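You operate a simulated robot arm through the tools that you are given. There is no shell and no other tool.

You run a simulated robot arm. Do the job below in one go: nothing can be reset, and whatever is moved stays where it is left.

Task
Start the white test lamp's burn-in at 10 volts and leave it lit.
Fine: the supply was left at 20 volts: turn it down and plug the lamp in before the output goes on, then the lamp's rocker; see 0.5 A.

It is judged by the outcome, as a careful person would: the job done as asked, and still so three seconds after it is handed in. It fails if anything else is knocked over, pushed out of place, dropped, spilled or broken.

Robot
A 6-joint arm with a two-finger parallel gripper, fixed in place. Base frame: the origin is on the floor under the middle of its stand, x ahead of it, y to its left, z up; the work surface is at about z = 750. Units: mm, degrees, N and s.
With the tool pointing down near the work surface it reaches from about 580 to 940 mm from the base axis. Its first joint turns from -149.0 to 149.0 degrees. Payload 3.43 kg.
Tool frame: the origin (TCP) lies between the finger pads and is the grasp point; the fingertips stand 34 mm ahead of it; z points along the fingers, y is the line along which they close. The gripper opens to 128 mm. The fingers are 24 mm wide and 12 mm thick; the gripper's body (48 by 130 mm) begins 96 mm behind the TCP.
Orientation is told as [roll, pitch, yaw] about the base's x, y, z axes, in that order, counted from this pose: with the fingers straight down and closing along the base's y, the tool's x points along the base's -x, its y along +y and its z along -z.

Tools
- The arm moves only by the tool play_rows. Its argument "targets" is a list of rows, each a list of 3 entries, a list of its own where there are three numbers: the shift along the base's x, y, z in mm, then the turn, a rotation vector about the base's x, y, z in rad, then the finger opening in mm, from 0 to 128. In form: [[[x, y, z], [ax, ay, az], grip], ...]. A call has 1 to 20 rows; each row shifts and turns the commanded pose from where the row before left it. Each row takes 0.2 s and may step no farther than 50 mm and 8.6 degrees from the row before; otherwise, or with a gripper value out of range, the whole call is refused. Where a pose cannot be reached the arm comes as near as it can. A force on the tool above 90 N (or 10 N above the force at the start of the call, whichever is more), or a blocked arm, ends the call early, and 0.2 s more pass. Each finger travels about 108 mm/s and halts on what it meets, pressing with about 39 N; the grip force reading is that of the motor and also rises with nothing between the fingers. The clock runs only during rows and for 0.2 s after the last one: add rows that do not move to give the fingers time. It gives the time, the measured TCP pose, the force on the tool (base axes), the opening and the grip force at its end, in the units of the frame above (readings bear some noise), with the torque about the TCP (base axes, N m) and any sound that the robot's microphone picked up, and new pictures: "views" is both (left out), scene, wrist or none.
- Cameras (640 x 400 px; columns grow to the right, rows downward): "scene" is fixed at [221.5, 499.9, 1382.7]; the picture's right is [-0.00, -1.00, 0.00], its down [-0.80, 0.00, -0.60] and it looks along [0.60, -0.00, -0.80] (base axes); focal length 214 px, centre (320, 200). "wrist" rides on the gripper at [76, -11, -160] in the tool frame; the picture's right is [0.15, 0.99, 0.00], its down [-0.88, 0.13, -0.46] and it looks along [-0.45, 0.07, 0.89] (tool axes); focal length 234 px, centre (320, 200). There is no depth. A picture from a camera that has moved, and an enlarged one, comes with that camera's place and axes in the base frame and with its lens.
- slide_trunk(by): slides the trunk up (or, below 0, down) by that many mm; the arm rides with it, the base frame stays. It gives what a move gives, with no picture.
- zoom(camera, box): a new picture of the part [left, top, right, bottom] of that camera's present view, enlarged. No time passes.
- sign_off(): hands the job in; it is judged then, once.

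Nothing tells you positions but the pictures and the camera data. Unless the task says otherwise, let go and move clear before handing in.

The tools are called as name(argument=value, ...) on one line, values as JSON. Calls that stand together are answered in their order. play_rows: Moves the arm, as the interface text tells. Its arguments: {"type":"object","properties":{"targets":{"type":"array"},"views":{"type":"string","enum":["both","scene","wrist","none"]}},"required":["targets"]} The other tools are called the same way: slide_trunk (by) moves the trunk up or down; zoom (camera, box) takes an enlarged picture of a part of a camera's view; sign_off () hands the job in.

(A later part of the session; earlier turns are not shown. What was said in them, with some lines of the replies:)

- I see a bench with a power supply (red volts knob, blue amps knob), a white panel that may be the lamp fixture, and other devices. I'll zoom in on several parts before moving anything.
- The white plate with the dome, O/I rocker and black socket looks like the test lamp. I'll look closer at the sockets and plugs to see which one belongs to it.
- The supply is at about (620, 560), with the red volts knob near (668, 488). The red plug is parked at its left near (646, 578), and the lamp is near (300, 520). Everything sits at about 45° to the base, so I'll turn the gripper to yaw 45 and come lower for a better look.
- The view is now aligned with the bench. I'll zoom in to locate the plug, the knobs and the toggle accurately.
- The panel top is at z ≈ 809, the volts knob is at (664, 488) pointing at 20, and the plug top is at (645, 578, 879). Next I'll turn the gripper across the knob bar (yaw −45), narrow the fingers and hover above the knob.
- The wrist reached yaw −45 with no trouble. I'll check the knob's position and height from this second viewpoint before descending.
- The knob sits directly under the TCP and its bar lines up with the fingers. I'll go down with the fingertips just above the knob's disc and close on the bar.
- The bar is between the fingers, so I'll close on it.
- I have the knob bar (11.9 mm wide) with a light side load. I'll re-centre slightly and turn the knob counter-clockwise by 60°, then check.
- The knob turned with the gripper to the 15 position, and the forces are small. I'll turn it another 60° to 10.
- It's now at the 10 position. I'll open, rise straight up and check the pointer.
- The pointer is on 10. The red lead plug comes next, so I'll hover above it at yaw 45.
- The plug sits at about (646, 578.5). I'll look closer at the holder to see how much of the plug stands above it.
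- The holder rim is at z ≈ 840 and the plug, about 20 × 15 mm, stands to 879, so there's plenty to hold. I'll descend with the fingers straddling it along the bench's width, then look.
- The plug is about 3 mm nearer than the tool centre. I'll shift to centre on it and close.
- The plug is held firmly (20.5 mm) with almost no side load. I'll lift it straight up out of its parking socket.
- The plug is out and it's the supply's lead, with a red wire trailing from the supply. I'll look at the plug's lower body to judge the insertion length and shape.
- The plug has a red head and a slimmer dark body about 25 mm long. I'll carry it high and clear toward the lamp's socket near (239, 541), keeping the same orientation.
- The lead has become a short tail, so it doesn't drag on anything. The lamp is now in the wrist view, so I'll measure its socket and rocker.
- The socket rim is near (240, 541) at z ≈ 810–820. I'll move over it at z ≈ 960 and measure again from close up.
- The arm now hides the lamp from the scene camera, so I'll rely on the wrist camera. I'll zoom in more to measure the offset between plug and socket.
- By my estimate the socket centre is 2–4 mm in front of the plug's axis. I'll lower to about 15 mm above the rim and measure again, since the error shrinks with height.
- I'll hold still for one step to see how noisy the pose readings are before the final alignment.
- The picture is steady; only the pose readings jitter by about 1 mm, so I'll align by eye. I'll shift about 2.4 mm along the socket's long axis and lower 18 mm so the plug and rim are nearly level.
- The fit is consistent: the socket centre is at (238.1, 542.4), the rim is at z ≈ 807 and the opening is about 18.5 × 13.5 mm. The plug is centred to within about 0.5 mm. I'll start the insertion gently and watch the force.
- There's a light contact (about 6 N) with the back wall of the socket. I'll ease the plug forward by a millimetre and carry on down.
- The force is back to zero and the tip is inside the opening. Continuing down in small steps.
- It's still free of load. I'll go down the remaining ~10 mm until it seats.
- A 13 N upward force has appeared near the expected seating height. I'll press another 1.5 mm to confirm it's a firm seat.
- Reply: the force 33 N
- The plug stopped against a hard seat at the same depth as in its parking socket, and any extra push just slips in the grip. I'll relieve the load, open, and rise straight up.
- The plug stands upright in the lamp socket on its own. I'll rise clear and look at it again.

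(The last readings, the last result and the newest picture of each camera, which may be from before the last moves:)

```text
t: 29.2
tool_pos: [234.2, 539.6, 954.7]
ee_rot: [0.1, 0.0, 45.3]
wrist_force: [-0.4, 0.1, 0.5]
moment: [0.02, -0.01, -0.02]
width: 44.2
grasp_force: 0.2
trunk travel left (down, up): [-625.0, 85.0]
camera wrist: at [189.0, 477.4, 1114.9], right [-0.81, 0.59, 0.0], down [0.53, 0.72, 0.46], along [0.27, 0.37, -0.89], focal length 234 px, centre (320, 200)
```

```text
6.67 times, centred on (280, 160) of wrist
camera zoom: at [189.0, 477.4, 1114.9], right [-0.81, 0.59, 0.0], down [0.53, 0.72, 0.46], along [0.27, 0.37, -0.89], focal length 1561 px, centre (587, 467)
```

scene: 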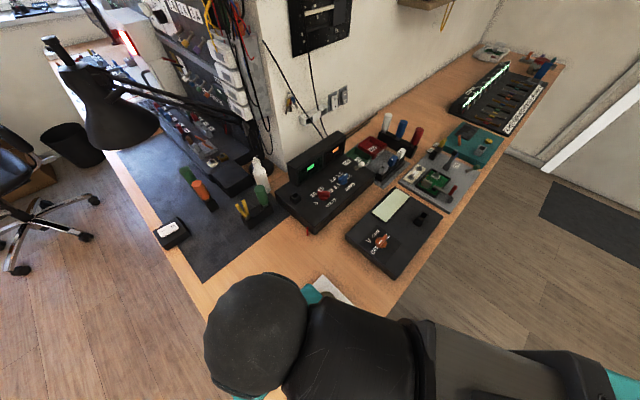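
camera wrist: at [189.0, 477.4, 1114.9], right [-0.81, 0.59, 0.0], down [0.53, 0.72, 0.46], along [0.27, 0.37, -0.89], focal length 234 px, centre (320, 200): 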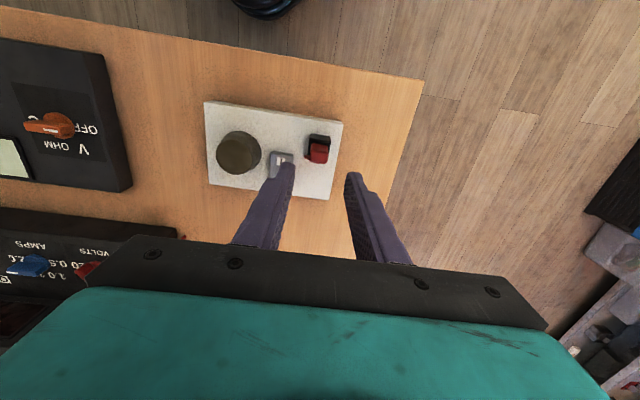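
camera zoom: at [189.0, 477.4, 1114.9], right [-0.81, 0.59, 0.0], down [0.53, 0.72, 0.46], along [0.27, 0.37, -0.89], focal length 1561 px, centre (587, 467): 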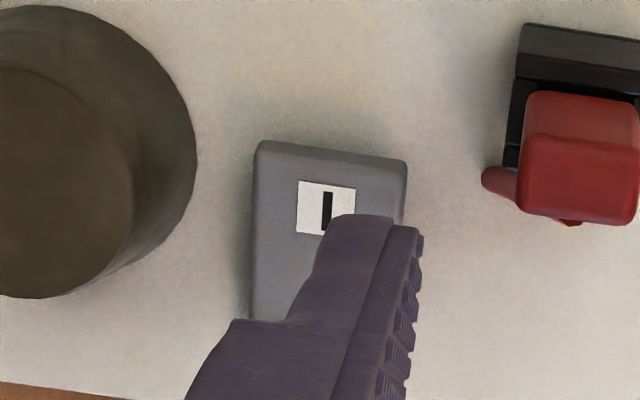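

The plug is seated just as it was in the supply, and the lamp is still off with its rocker at O. The output toggle comes next. It leans toward the front (off), with its base near (799, 363), so I'll go there high with the fingers closed.

play_rows(targets=[[[0, 0, 30], [0, 0, 0], 20], [[41, -15.9, 10], [0, 0, 0], 0], [[41, -15.9, 0], [0, 0, 0], 0], [[41, -15.9, 0], [0, 0, 0], 0], [[41, -15.9, 0], [0, 0, 0], 0], [[41, -15.9, 0], [0, 0, 0], 0], [[41, -15.9, 0], [0, 0, 0], 0], [[41, -15.9, 0], [0, 0, 0], 0], [[41, -15.9, 0], [0, 0, 0], 0], [[41, -15.9, 0], [0, 0, 0], 0], [[41, -15.9, 0], [0, 0, 0], 0], [[41, -15.9, 0], [0, 0, 0], 0], [[41, -15.9, 0], [0, 0, 0], 0], [[41, -15.9, 0], [0, 0, 0], 0], [[0, 0, 0], [0, 0, 0], 0]])

zoom(camera="wrist", box=[270, 100, 370, 200])

zoom(camera="scene", box=[260, 300, 360, 390])

```text
t: 32.4
tool_pos: [769.7, 336.5, 996.2]
ee_rot: [0.2, -0.1, 45.4]
wrist_force: [-0.2, 0.1, 0.4]
moment: [0.0, 0.0, 0.03]
width: 0.0
grasp_force: 33.3
trunk travel left (down, up): [-625.0, 85.0]
camera wrist: at [724.4, 274.1, 1155.6], right [-0.81, 0.59, 0.0], down [0.53, 0.72, 0.46], along [0.27, 0.37, -0.89], focal length 234 px, centre (320, 200)
```

scene: 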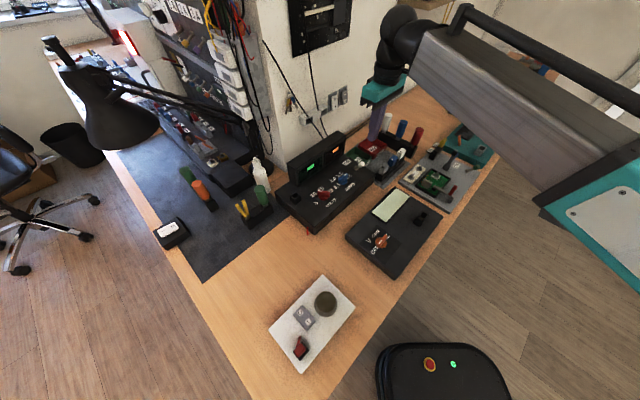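
wrist: 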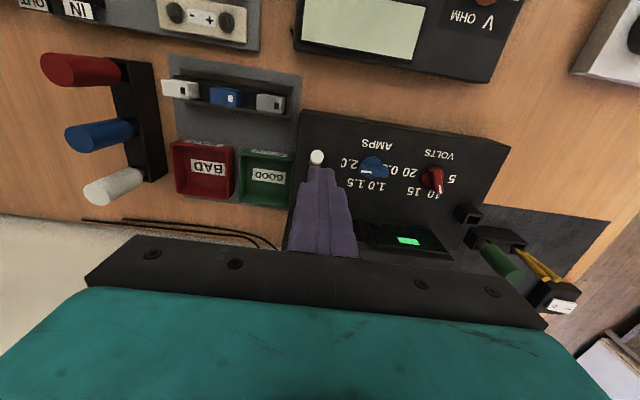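

```text
4.00 times, centred on (320, 150) of wrist
camera zoom: at [724.4, 274.1, 1155.6], right [-0.81, 0.59, 0.0], down [0.53, 0.72, 0.46], along [0.27, 0.37, -0.89], focal length 937 px, centre (320, 400)
```

zoom: 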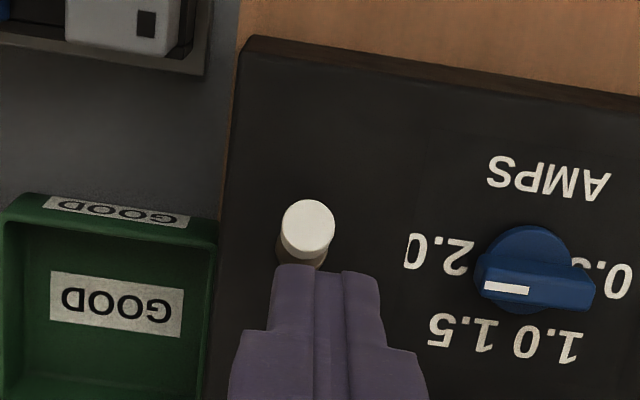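

```text
4.44 times, centred on (310, 345) of scene
camera zoom: at [221.5, 499.9, 1382.7], right [0.0, -1.0, 0.0], down [-0.8, 0.0, -0.6], along [0.6, 0.0, -0.8], focal length 953 px, centre (364, -444)
```

zoom: 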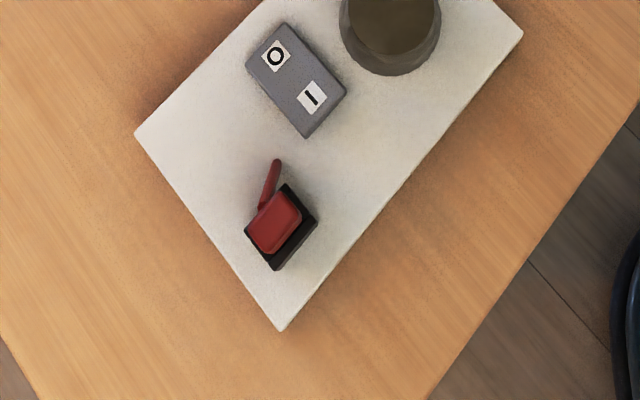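

The lamp is plugged in with its rocker at O. The toggle tip is at about (784, 349, 844). I'll back off toward the front, descend in front of it, and check the clearance.

play_rows(targets=[[[-10, -10, 0], [0, 0, 0], 0], [[0, 0, -45], [0, 0, 0], 0], [[0, 0, -40], [0, 0, 0], 0], [[0, 0, -25], [0, 0, 0], 0], [[0, 0, 0], [0, 0, 0], 0]])

zoom(camera="wrist", box=[270, 120, 370, 220])

zoom(camera="scene", box=[330, 120, 410, 200])

```text
t: 33.6
tool_pos: [760.6, 325.7, 882.3]
ee_rot: [0.0, -0.2, 45.3]
wrist_force: [-0.1, -0.2, 0.4]
moment: [0.01, -0.02, -0.01]
width: 0.0
grasp_force: 32.6
trunk travel left (down, up): [-625.0, 85.0]
camera wrist: at [715.0, 263.5, 1042.7], right [-0.81, 0.59, 0.0], down [0.53, 0.72, 0.46], along [0.27, 0.37, -0.89], focal length 234 px, centre (320, 200)
```

scene: 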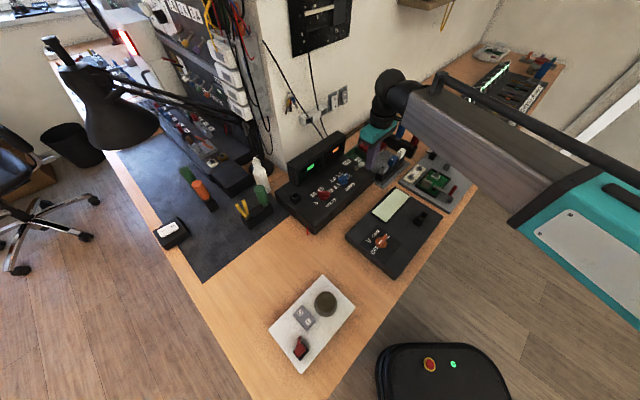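
wrist: 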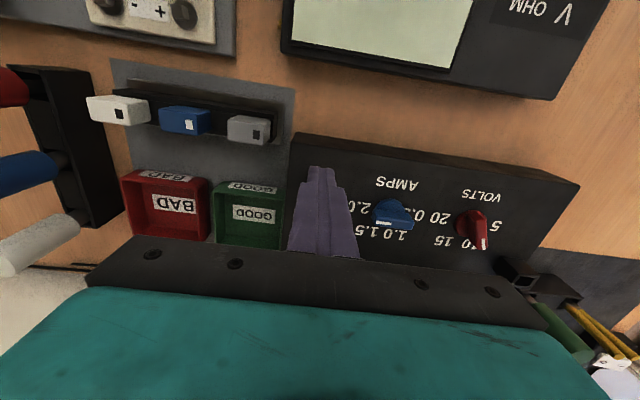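

```text
4.00 times, centred on (320, 170) of wrist
camera zoom: at [715.0, 263.5, 1042.7], right [-0.81, 0.59, 0.0], down [0.53, 0.72, 0.46], along [0.27, 0.37, -0.89], focal length 937 px, centre (320, 320)
```

zoom: 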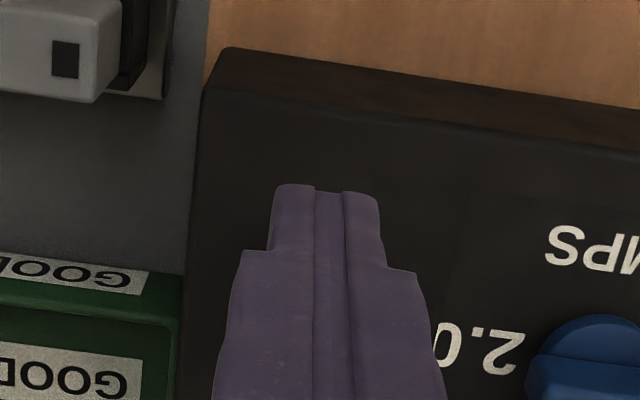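

```text
5.00 times, centred on (370, 160) of scene
camera zoom: at [221.5, 499.9, 1382.7], right [0.0, -1.0, 0.0], down [-0.8, 0.0, -0.6], along [0.6, 0.0, -0.8], focal length 1072 px, centre (70, 400)
```

zoom: 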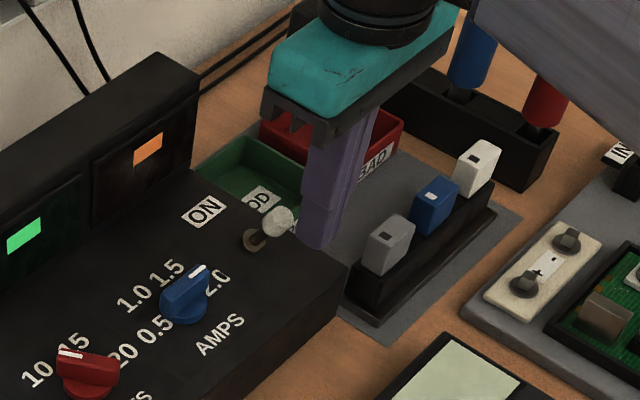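

The fingers are in front of the toggle with about 15 mm of gap. I'll lower to mid-cap height and push toward the ON label in small steps.

play_rows(targets=[[[0, 0, -18], [0, 0, 0], 0], [[4.5, 4.5, 0], [0, 0, 0], 0], [[4.5, 4.5, 0], [0, 0, 0], 0], [[4.5, 4.5, 0], [0, 0, 0], 0], [[4.5, 4.5, 0], [0, 0, 0], 0], [[0, 0, 0], [0, 0, 0], 0]])

zoom(camera="scene", box=[330, 120, 410, 200])

```text
t: 35.0
tool_pos: [777.6, 342.7, 867.3]
ee_rot: [0.1, -0.2, 45.3]
wrist_force: [-0.6, 0.0, 0.5]
moment: [0.02, 0.04, 0.03]
width: 0.0
grasp_force: 33.2
trunk travel left (down, up): [-625.0, 85.0]
camera wrist: at [731.7, 280.9, 1025.9], right [-0.81, 0.59, 0.0], down [0.53, 0.72, 0.46], along [0.27, 0.37, -0.89], focal length 234 px, centre (320, 200)
```

scene: 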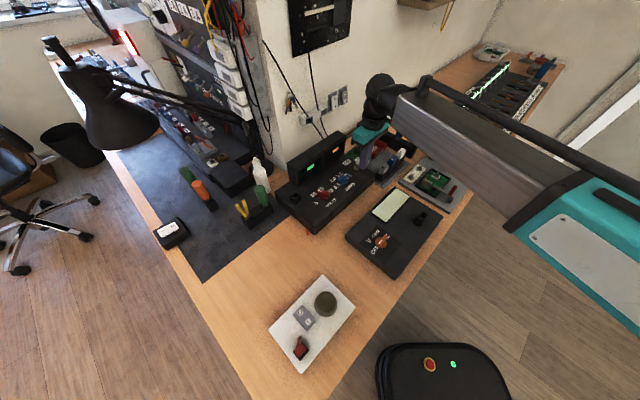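
wrist: 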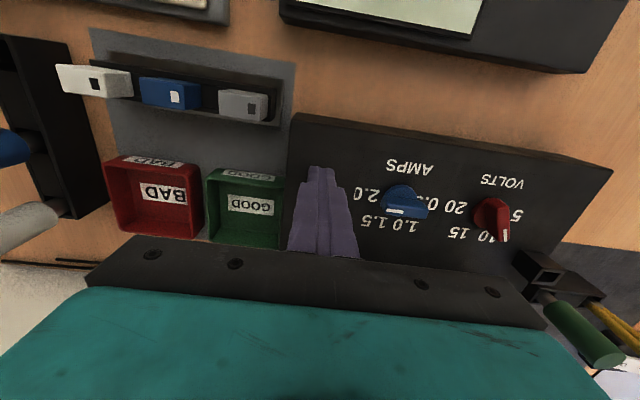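

```text
5.00 times, centred on (370, 160) of scene
camera zoom: at [221.5, 499.9, 1382.7], right [0.0, -1.0, 0.0], down [-0.8, 0.0, -0.6], along [0.6, 0.0, -0.8], focal length 1072 px, centre (70, 400)
```

zoom: 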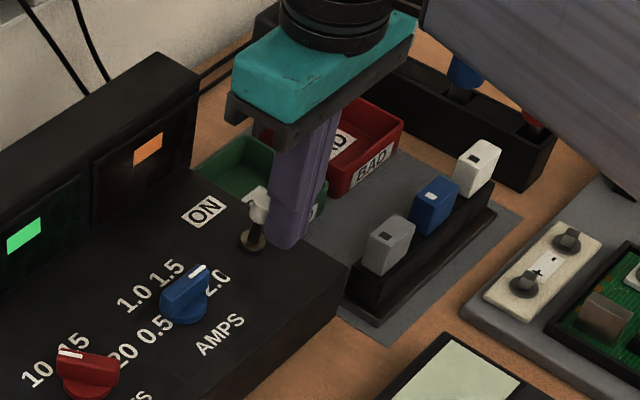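

The toggle is swinging over with almost no force. I'll keep pushing toward ON.

play_rows(targets=[[[4, 4, 0], [0, 0, 0], 0], [[4, 4, 0], [0, 0, 0], 0], [[3, 3, 0], [0, 0, 0], 0], [[0, 0, 0], [0, 0, 0], 0]])

zoom(camera="scene", box=[330, 120, 410, 200])

zoom(camera="scene", box=[280, 130, 360, 190])

```text
t: 36.0
tool_pos: [788.7, 353.9, 867.1]
ee_rot: [0.2, -0.1, 45.3]
wrist_force: [0.4, -0.1, 0.3]
moment: [-0.01, 0.02, 0.0]
width: 0.2
grasp_force: 33.7
trunk travel left (down, up): [-625.0, 85.0]
camera wrist: at [743.2, 291.8, 1026.3], right [-0.81, 0.59, 0.0], down [0.53, 0.72, 0.46], along [0.27, 0.37, -0.89], focal length 234 px, centre (320, 200)
```

scene: 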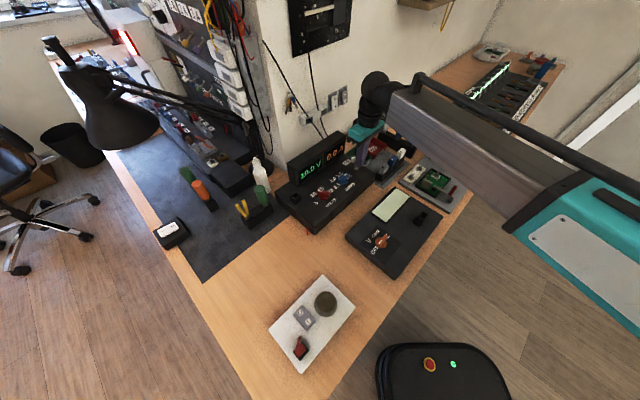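
wrist: 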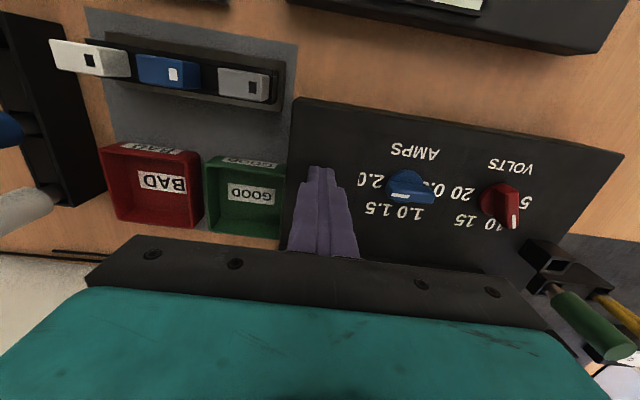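

```text
5.00 times, centred on (370, 160) of scene
camera zoom: at [221.5, 499.9, 1382.7], right [0.0, -1.0, 0.0], down [-0.8, 0.0, -0.6], along [0.6, 0.0, -0.8], focal length 1072 px, centre (70, 400)
```

zoom: 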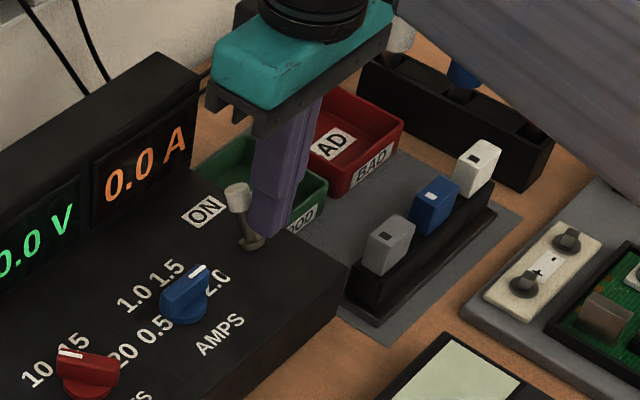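

```text
6.67 times, centred on (320, 160) of scene
camera zoom: at [221.5, 499.9, 1382.7], right [0.0, -1.0, 0.0], down [-0.8, 0.0, -0.6], along [0.6, 0.0, -0.8], focal length 1430 px, centre (320, 467)
```

zoom: 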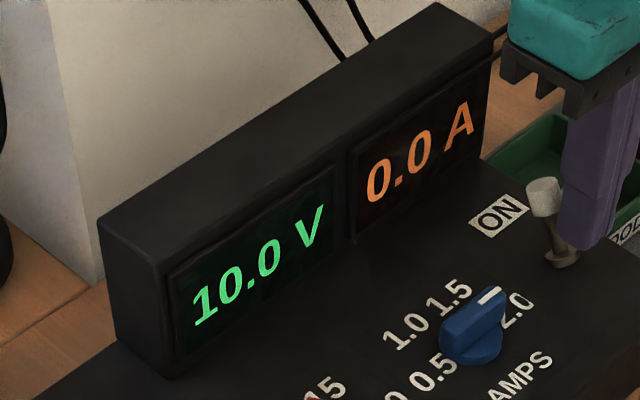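

The display reads 10.0 V and 0.0 A, so the output is on. I'll retreat to the front and rise, then check that the toggle holds.

play_rows(targets=[[[-8, -8, 0], [0, 0, 0], 0], [[-10, -10, 0], [0, 0, 0], 0], [[-4, -4, 35], [0, 0, 0], 0], [[0, 0, 45], [0, 0, 0], 0], [[0, 0, 45], [0, 0, 0], 0], [[0, 0, 0], [0, 0, 0], 0]], views="scene")

zoom(camera="scene", box=[280, 130, 380, 210])

zoom(camera="scene", box=[270, 270, 360, 370])

```text
t: 37.4
tool_pos: [765.1, 333.5, 991.8]
ee_rot: [0.1, 0.0, 45.3]
wrist_force: [-0.3, 0.0, 0.0]
moment: [0.02, -0.01, -0.03]
width: 0.0
grasp_force: 32.5
trunk travel left (down, up): [-625.0, 85.0]
```

scene: 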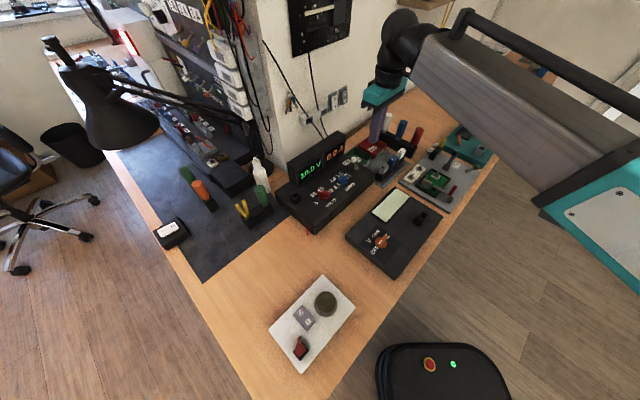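

```text
5.00 times, centred on (330, 170) of scene
camera zoom: at [221.5, 499.9, 1382.7], right [0.0, -1.0, 0.0], down [-0.8, 0.0, -0.6], along [0.6, 0.0, -0.8], focal length 1072 px, centre (270, 350)
```

zoom: 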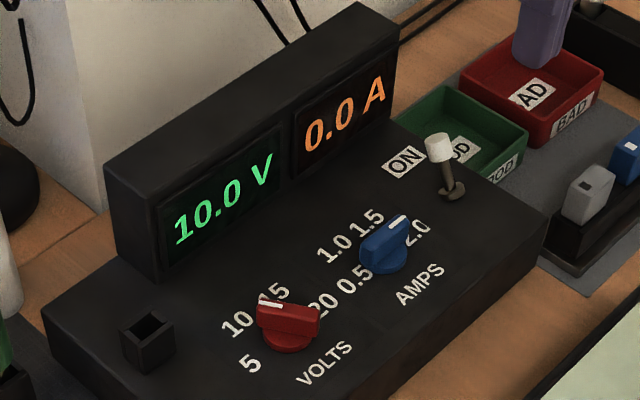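

```text
4.00 times, centred on (315, 320) of scene
camera zoom: at [221.5, 499.9, 1382.7], right [0.0, -1.0, 0.0], down [-0.8, 0.0, -0.6], along [0.6, 0.0, -0.8], focal length 858 px, centre (340, -280)
```

zoom: 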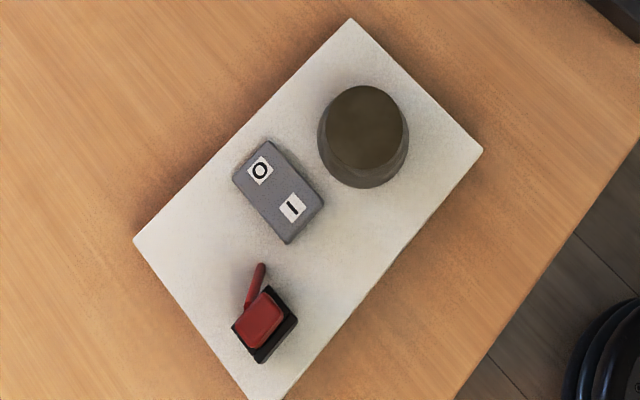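

The toggle stays at ON, showing 10.0 V and 0.0 A. Now the lamp's rocker: the I end is near (296, 529). I'll travel high to above it with the fingers closed.

play_rows(targets=[[[-39.7, 15.8, 0], [0, 0, 0], 0], [[-39.7, 15.8, 0], [0, 0, 0], 0], [[-39.7, 15.8, 0], [0, 0, 0], 0], [[-39.7, 15.8, 0], [0, 0, 0], 0], [[-39.7, 15.8, 0], [0, 0, 0], 0], [[-39.7, 15.8, 0], [0, 0, 0], 0], [[-39.7, 15.8, 0], [0, 0, 0], 0], [[-39.7, 15.8, 0], [0, 0, 0], 0], [[-39.7, 15.8, 0], [0, 0, 0], 0], [[-39.7, 15.8, 0], [0, 0, 0], 0], [[-39.7, 15.8, -10], [0, 0, 0], 0], [[-39.7, 15.8, -20], [0, 0, 0], 0], [[0, 0, 0], [0, 0, 0], 0]], views="wrist")

zoom(camera="wrist", box=[250, 90, 390, 190])

```text
t: 40.2
tool_pos: [289.1, 521.3, 961.5]
ee_rot: [0.1, 0.0, 45.3]
wrist_force: [0.1, 0.2, 0.6]
moment: [-0.03, -0.03, 0.0]
width: 0.0
grasp_force: 33.1
trunk travel left (down, up): [-625.0, 85.0]
camera wrist: at [243.8, 459.2, 1120.3], right [-0.81, 0.59, 0.0], down [0.53, 0.72, 0.46], along [0.27, 0.37, -0.89], focal length 234 px, centre (320, 200)
```

wrist: 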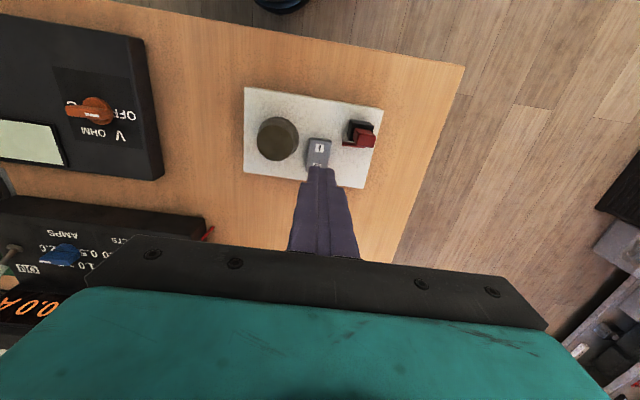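

```text
4.00 times, centred on (320, 140) of wrist
camera zoom: at [243.8, 459.2, 1120.3], right [-0.81, 0.59, 0.0], down [0.53, 0.72, 0.46], along [0.27, 0.37, -0.89], focal length 937 px, centre (320, 440)
```

zoom: 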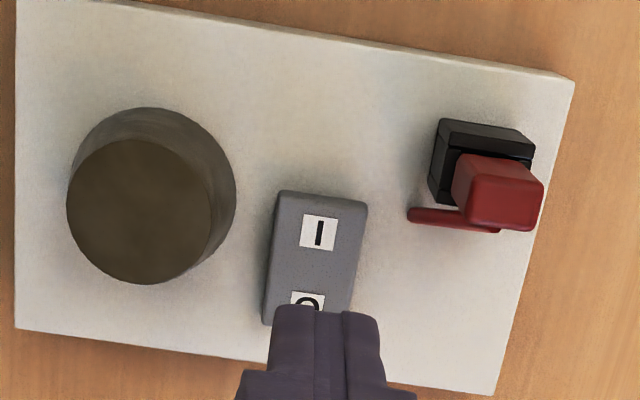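

The closed fingers are about 10 mm in front of the I label's centre, over the outer half of the I side. I'll descend to just above the rocker and check.

play_rows(targets=[[[-1, 1, -40], [0, 0, 0], 0], [[0, 0, -35], [0, 0, 0], 0], [[0, 0, -20], [0, 0, 0], 0], [[0, 0, -12], [0, 0, 0], 0], [[0, 0, 0], [0, 0, 0], 0]], views="wrist")

zoom(camera="wrist", box=[270, 120, 370, 220])

```text
t: 41.4
tool_pos: [287.2, 523.7, 853.8]
ee_rot: [0.1, -0.1, 45.3]
wrist_force: [-0.3, 0.6, 0.1]
moment: [0.02, 0.02, -0.01]
width: 0.0
grasp_force: 32.9
trunk travel left (down, up): [-625.0, 85.0]
camera wrist: at [242.8, 461.1, 1013.5], right [-0.81, 0.59, 0.0], down [0.53, 0.72, 0.46], along [0.27, 0.37, -0.89], focal length 234 px, centre (320, 200)
```

wrist: 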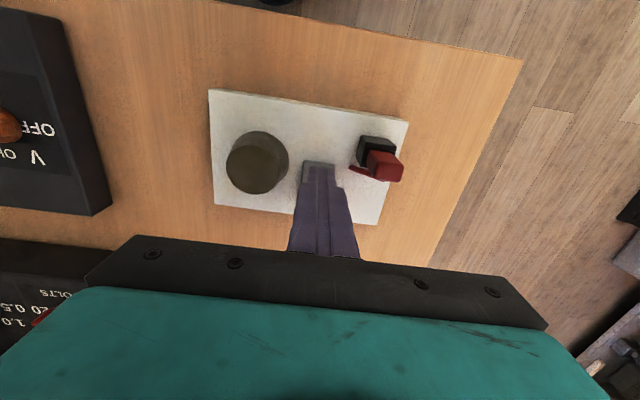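

```text
4.00 times, centred on (320, 170) of wrist
camera zoom: at [242.8, 461.1, 1013.5], right [-0.81, 0.59, 0.0], down [0.53, 0.72, 0.46], along [0.27, 0.37, -0.89], focal length 937 px, centre (320, 320)
```

zoom: 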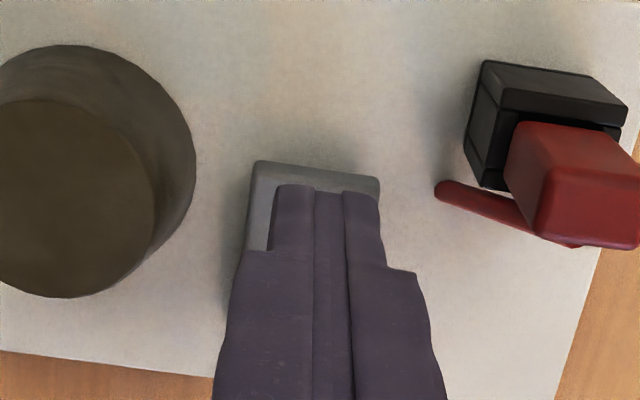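

The fingers are over the I half, clear of the lamp dome and the plug. I'll press down in small steps and watch the force.

play_rows(targets=[[[0, 0, -8], [0, 0, 0], 0], [[0, 0, -6], [0, 0, 0], 0], [[0, 0, -4], [0, 0, 0], 0], [[0, 0, 0], [0, 0, 0], 0]], views="wrist")

zoom(camera="wrist", box=[270, 120, 370, 220])

```text
t: 42.4
tool_pos: [287.7, 523.5, 836.6]
ee_rot: [0.1, 0.0, 45.3]
wrist_force: [-0.1, -0.6, 0.5]
moment: [0.01, -0.01, -0.02]
width: 0.0
grasp_force: 32.8
trunk travel left (down, up): [-625.0, 85.0]
camera wrist: at [243.9, 461.3, 996.1], right [-0.81, 0.59, 0.0], down [0.53, 0.72, 0.46], along [0.27, 0.37, -0.89], focal length 234 px, centre (320, 200)
```

wrist: 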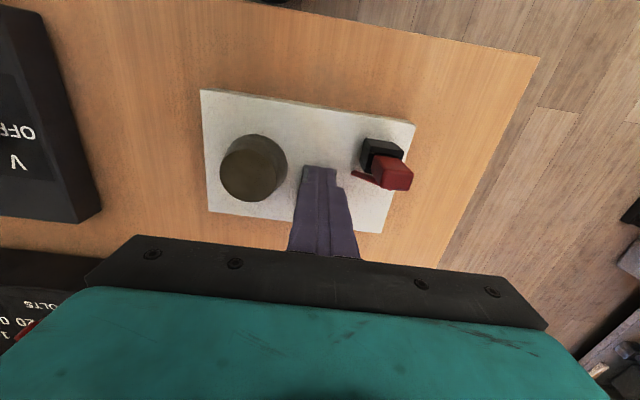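

```text
4.00 times, centred on (320, 170) of wrist
camera zoom: at [243.9, 461.3, 996.1], right [-0.81, 0.59, 0.0], down [0.53, 0.72, 0.46], along [0.27, 0.37, -0.89], focal length 937 px, centre (320, 320)
```

zoom: 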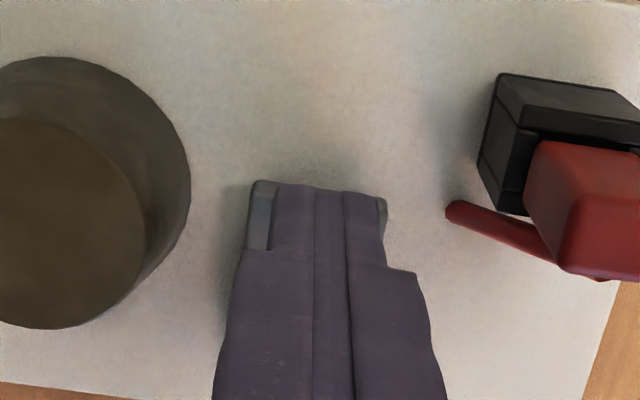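

No contact yet, with the fingertips at about 802. Continuing in 2 mm steps.

play_rows(targets=[[[0, 0, -2], [0, 0, 0], 0], [[0, 0, -2], [0, 0, 0], 0], [[0, 0, -1], [0, 0, 0], 0], [[0, 0, 0], [0, 0, 0], 0]], views="wrist")

```text
t: 43.4
tool_pos: [289.2, 523.5, 831.1]
ee_rot: [0.1, -0.1, 45.3]
wrist_force: [-0.9, 0.0, 0.3]
moment: [0.0, 0.0, 0.01]
width: 0.0
grasp_force: 32.8
trunk travel left (down, up): [-625.0, 85.0]
camera wrist: at [244.2, 460.7, 991.1], right [-0.81, 0.59, 0.0], down [0.53, 0.72, 0.46], along [0.27, 0.37, -0.89], focal length 234 px, centre (320, 200)
```

wrist: 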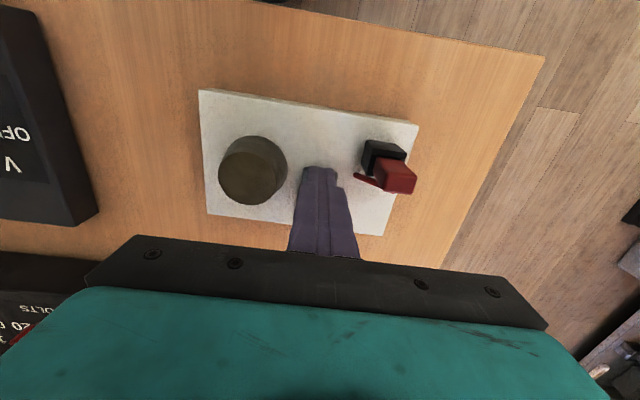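

play_rows(targets=[[[0, 0, -2], [0, 0, 0], 0], [[0, 0, -1.5], [0, 0, 0], 0], [[0, 0, 0], [0, 0, 0], 0]], views="wrist")

zoom(camera="wrist", box=[270, 120, 370, 220])

```text
t: 44.2
tool_pos: [288.8, 523.1, 827.6]
ee_rot: [0.1, -0.1, 45.3]
wrist_force: [-0.1, 0.6, 0.3]
moment: [-0.01, 0.02, -0.01]
width: 0.1
grasp_force: 32.7
trunk travel left (down, up): [-625.0, 85.0]
camera wrist: at [244.0, 460.6, 987.5], right [-0.81, 0.59, 0.0], down [0.53, 0.72, 0.46], along [0.27, 0.37, -0.89], focal length 234 px, centre (320, 200)
```

wrist: 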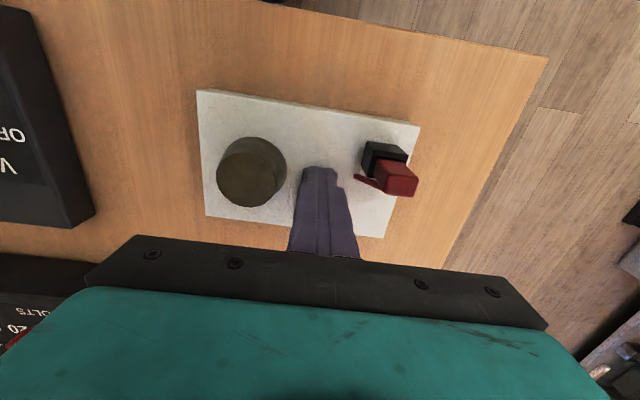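

```text
4.00 times, centred on (320, 170) of wrist
camera zoom: at [244.0, 460.6, 987.5], right [-0.81, 0.59, 0.0], down [0.53, 0.72, 0.46], along [0.27, 0.37, -0.89], focal length 937 px, centre (320, 320)
```

zoom: 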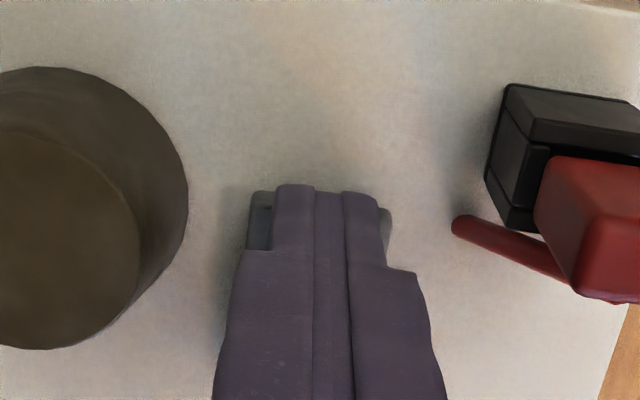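

play_rows(targets=[[[0, 0, -1.5], [0, 0, 0], 0], [[0, 0, -1.5], [0, 0, 0], 0], [[0, 0, 0], [0, 0, 0], 0]], views="wrist")

zoom(camera="wrist", box=[270, 120, 370, 220])

```text
t: 45.0
tool_pos: [288.8, 523.0, 824.3]
ee_rot: [0.1, 0.0, 45.3]
wrist_force: [0.1, 0.3, -0.1]
moment: [0.02, -0.01, -0.01]
width: 0.1
grasp_force: 33.0
trunk travel left (down, up): [-625.0, 85.0]
camera wrist: at [243.8, 460.6, 984.9], right [-0.81, 0.59, 0.0], down [0.53, 0.72, 0.46], along [0.27, 0.37, -0.89], focal length 234 px, centre (320, 200)
```

wrist: 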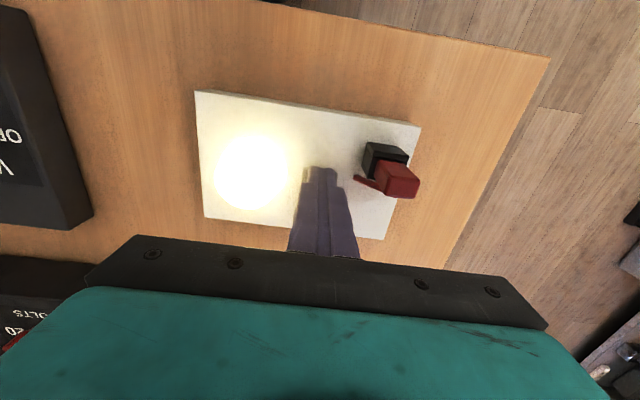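

```text
4.00 times, centred on (320, 170) of wrist
camera zoom: at [243.8, 460.6, 984.9], right [-0.81, 0.59, 0.0], down [0.53, 0.72, 0.46], along [0.27, 0.37, -0.89], focal length 937 px, centre (320, 320)
```

zoom: 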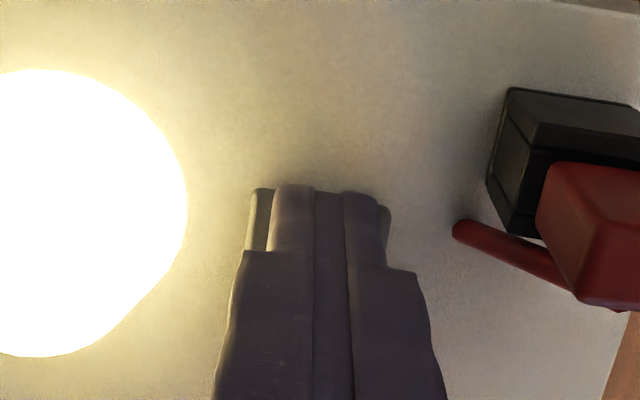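

The lamp is lit. I'll rise straight up and clear, then check the supply reading.

play_rows(targets=[[[0, 0, 10], [0, 0, 0], 0], [[0, 0, 30], [0, 0, 0], 0], [[0, 0, 45], [0, 0, 0], 0], [[0, 0, 45], [0, 0, 0], 0], [[0, 0, 30], [0, 0, 0], 0], [[40, -20, 0], [0, 0, 0], 0], [[40, -20, 0], [0, 0, 0], 0], [[40, -20, 0], [0, 0, 0], 0], [[40, -20, 0], [0, 0, 0], 0], [[0, -45, 0], [0, 0, 0], 0], [[0, -45, 0], [0, 0, 0], 0], [[0, -45, 0], [0, 0, 0], 0], [[0, -45, 0], [0, 0, 0], 0], [[0, 0, 0], [0, 0, 0], 0]])

zoom(camera="scene", box=[280, 130, 380, 210])

zoom(camera="scene", box=[270, 270, 360, 370])

```text
t: 48.0
tool_pos: [480.9, 284.6, 990.1]
ee_rot: [0.1, 0.1, 45.3]
wrist_force: [0.3, 0.1, 1.0]
moment: [0.01, -0.01, -0.01]
width: 0.1
grasp_force: 33.4
out of reach, approached as far as the arm can: row 12, 13
trunk travel left (down, up): [-625.0, 85.0]
camera wrist: at [435.8, 222.6, 1150.7], right [-0.81, 0.59, 0.0], down [0.53, 0.72, 0.45], along [0.27, 0.37, -0.89], focal length 234 px, centre (320, 200)
```

scene: 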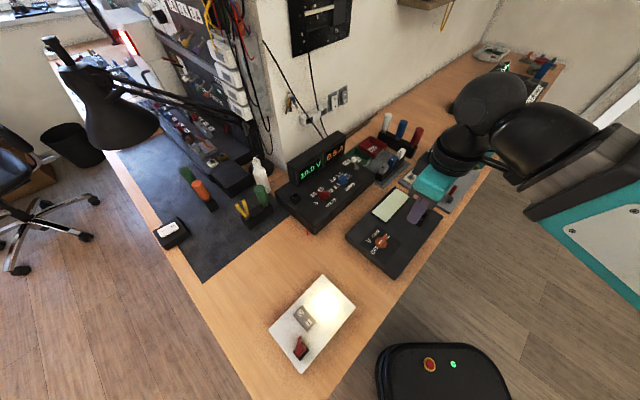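
wrist: 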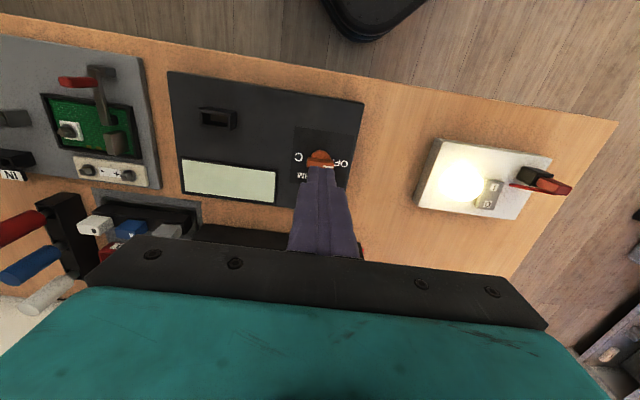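

```text
5.00 times, centred on (330, 170) of scene
camera zoom: at [221.5, 499.9, 1382.7], right [0.0, -1.0, 0.0], down [-0.8, 0.0, -0.6], along [0.6, 0.0, -0.8], focal length 1072 px, centre (270, 350)
```

zoom: 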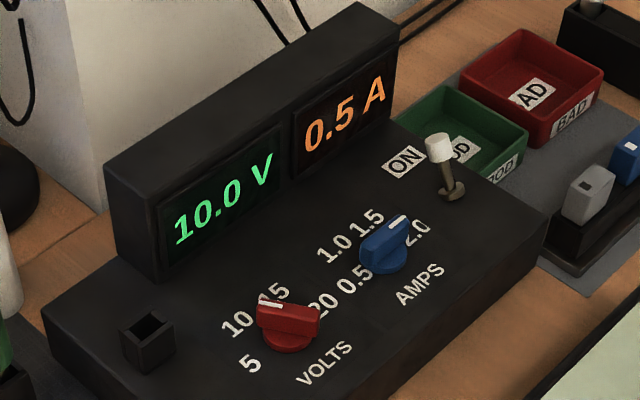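

```text
4.00 times, centred on (315, 320) of scene
camera zoom: at [221.5, 499.9, 1382.7], right [0.0, -1.0, 0.0], down [-0.8, 0.0, -0.6], along [0.6, 0.0, -0.8], focal length 858 px, centre (340, -280)
```

zoom: 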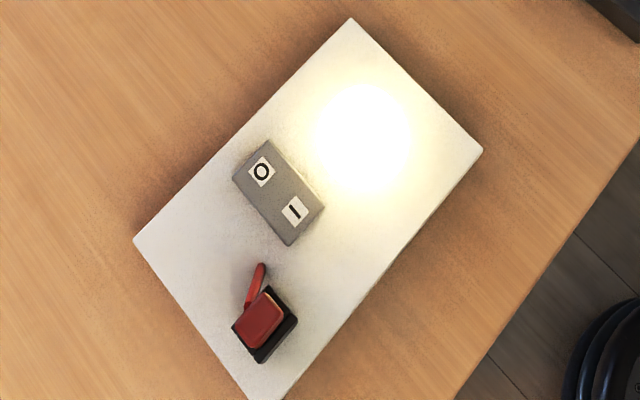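

The supply shows 10.0 V and 0.5 A and the lamp is lit, with the gripper empty and clear. I'll wait a few seconds to confirm it stays that way before handing in.

play_rows(targets=[[[0, 0, 0], [0, 0, 0], 10], [[0, 0, 0], [0, 0, 0], 10], [[0, 0, 0], [0, 0, 0], 10], [[0, 0, 0], [0, 0, 0], 10], [[0, 0, 0], [0, 0, 0], 10], [[0, 0, 0], [0, 0, 0], 10], [[0, 0, 0], [0, 0, 0], 10], [[0, 0, 0], [0, 0, 0], 10], [[0, 0, 0], [0, 0, 0], 10], [[0, 0, 0], [0, 0, 0], 10], [[0, 0, 0], [0, 0, 0], 10], [[0, 0, 0], [0, 0, 0], 10], [[0, 0, 0], [0, 0, 0], 10], [[0, 0, 0], [0, 0, 0], 10], [[0, 0, 0], [0, 0, 0], 10]], views="scene")

zoom(camera="scene", box=[280, 130, 380, 210])

```text
t: 51.2
tool_pos: [480.4, 284.2, 991.6]
ee_rot: [0.1, 0.1, 45.2]
wrist_force: [-0.8, -0.6, 0.2]
moment: [0.0, 0.0, -0.01]
width: 9.8
grasp_force: 0.2
trunk travel left (down, up): [-625.0, 85.0]
```

scene: 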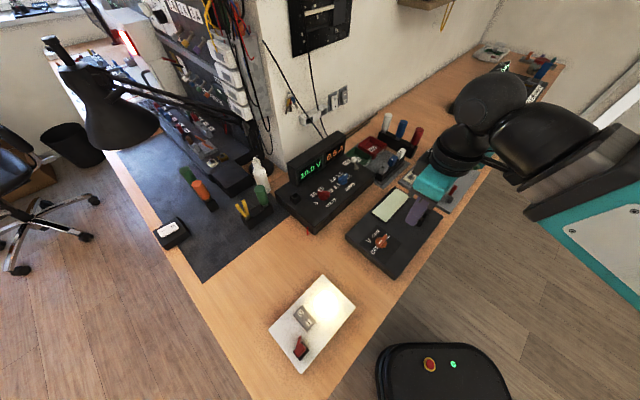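

```text
5.00 times, centred on (330, 170) of scene
camera zoom: at [221.5, 499.9, 1382.7], right [0.0, -1.0, 0.0], down [-0.8, 0.0, -0.6], along [0.6, 0.0, -0.8], focal length 1072 px, centre (270, 350)
```

zoom: 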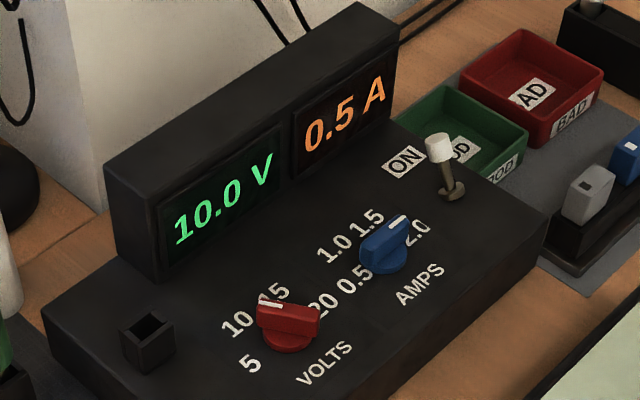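

After 3 seconds the supply still reads 10.0 V and 0.5 A and the lamp is lit. The gripper is empty and clear, so I'm handing in.

sign_off()

```text
The job is handed in.
```

The white test lamp is lit and running at 10.0 V, with the supply reading 0.5 A. I watched it for three seconds before handing in and nothing changed.

I did it in the order you gave:
1. **Voltage:** I turned the supply down from 20 to 10 V.
2. **Plug:** I moved the supply's red lead from its parking socket into the lamp's socket, where it seated firmly.
3. **Output:** I switched the output on; it read 10.0 V and 0.0 A.
4. **Rocker:** I pressed the lamp's rocker to I, and the lamp came on.

I left the amps knob where it was, at 2.0. I saw nothing else on the bench moved or knocked over, and the gripper is empty and well clear.
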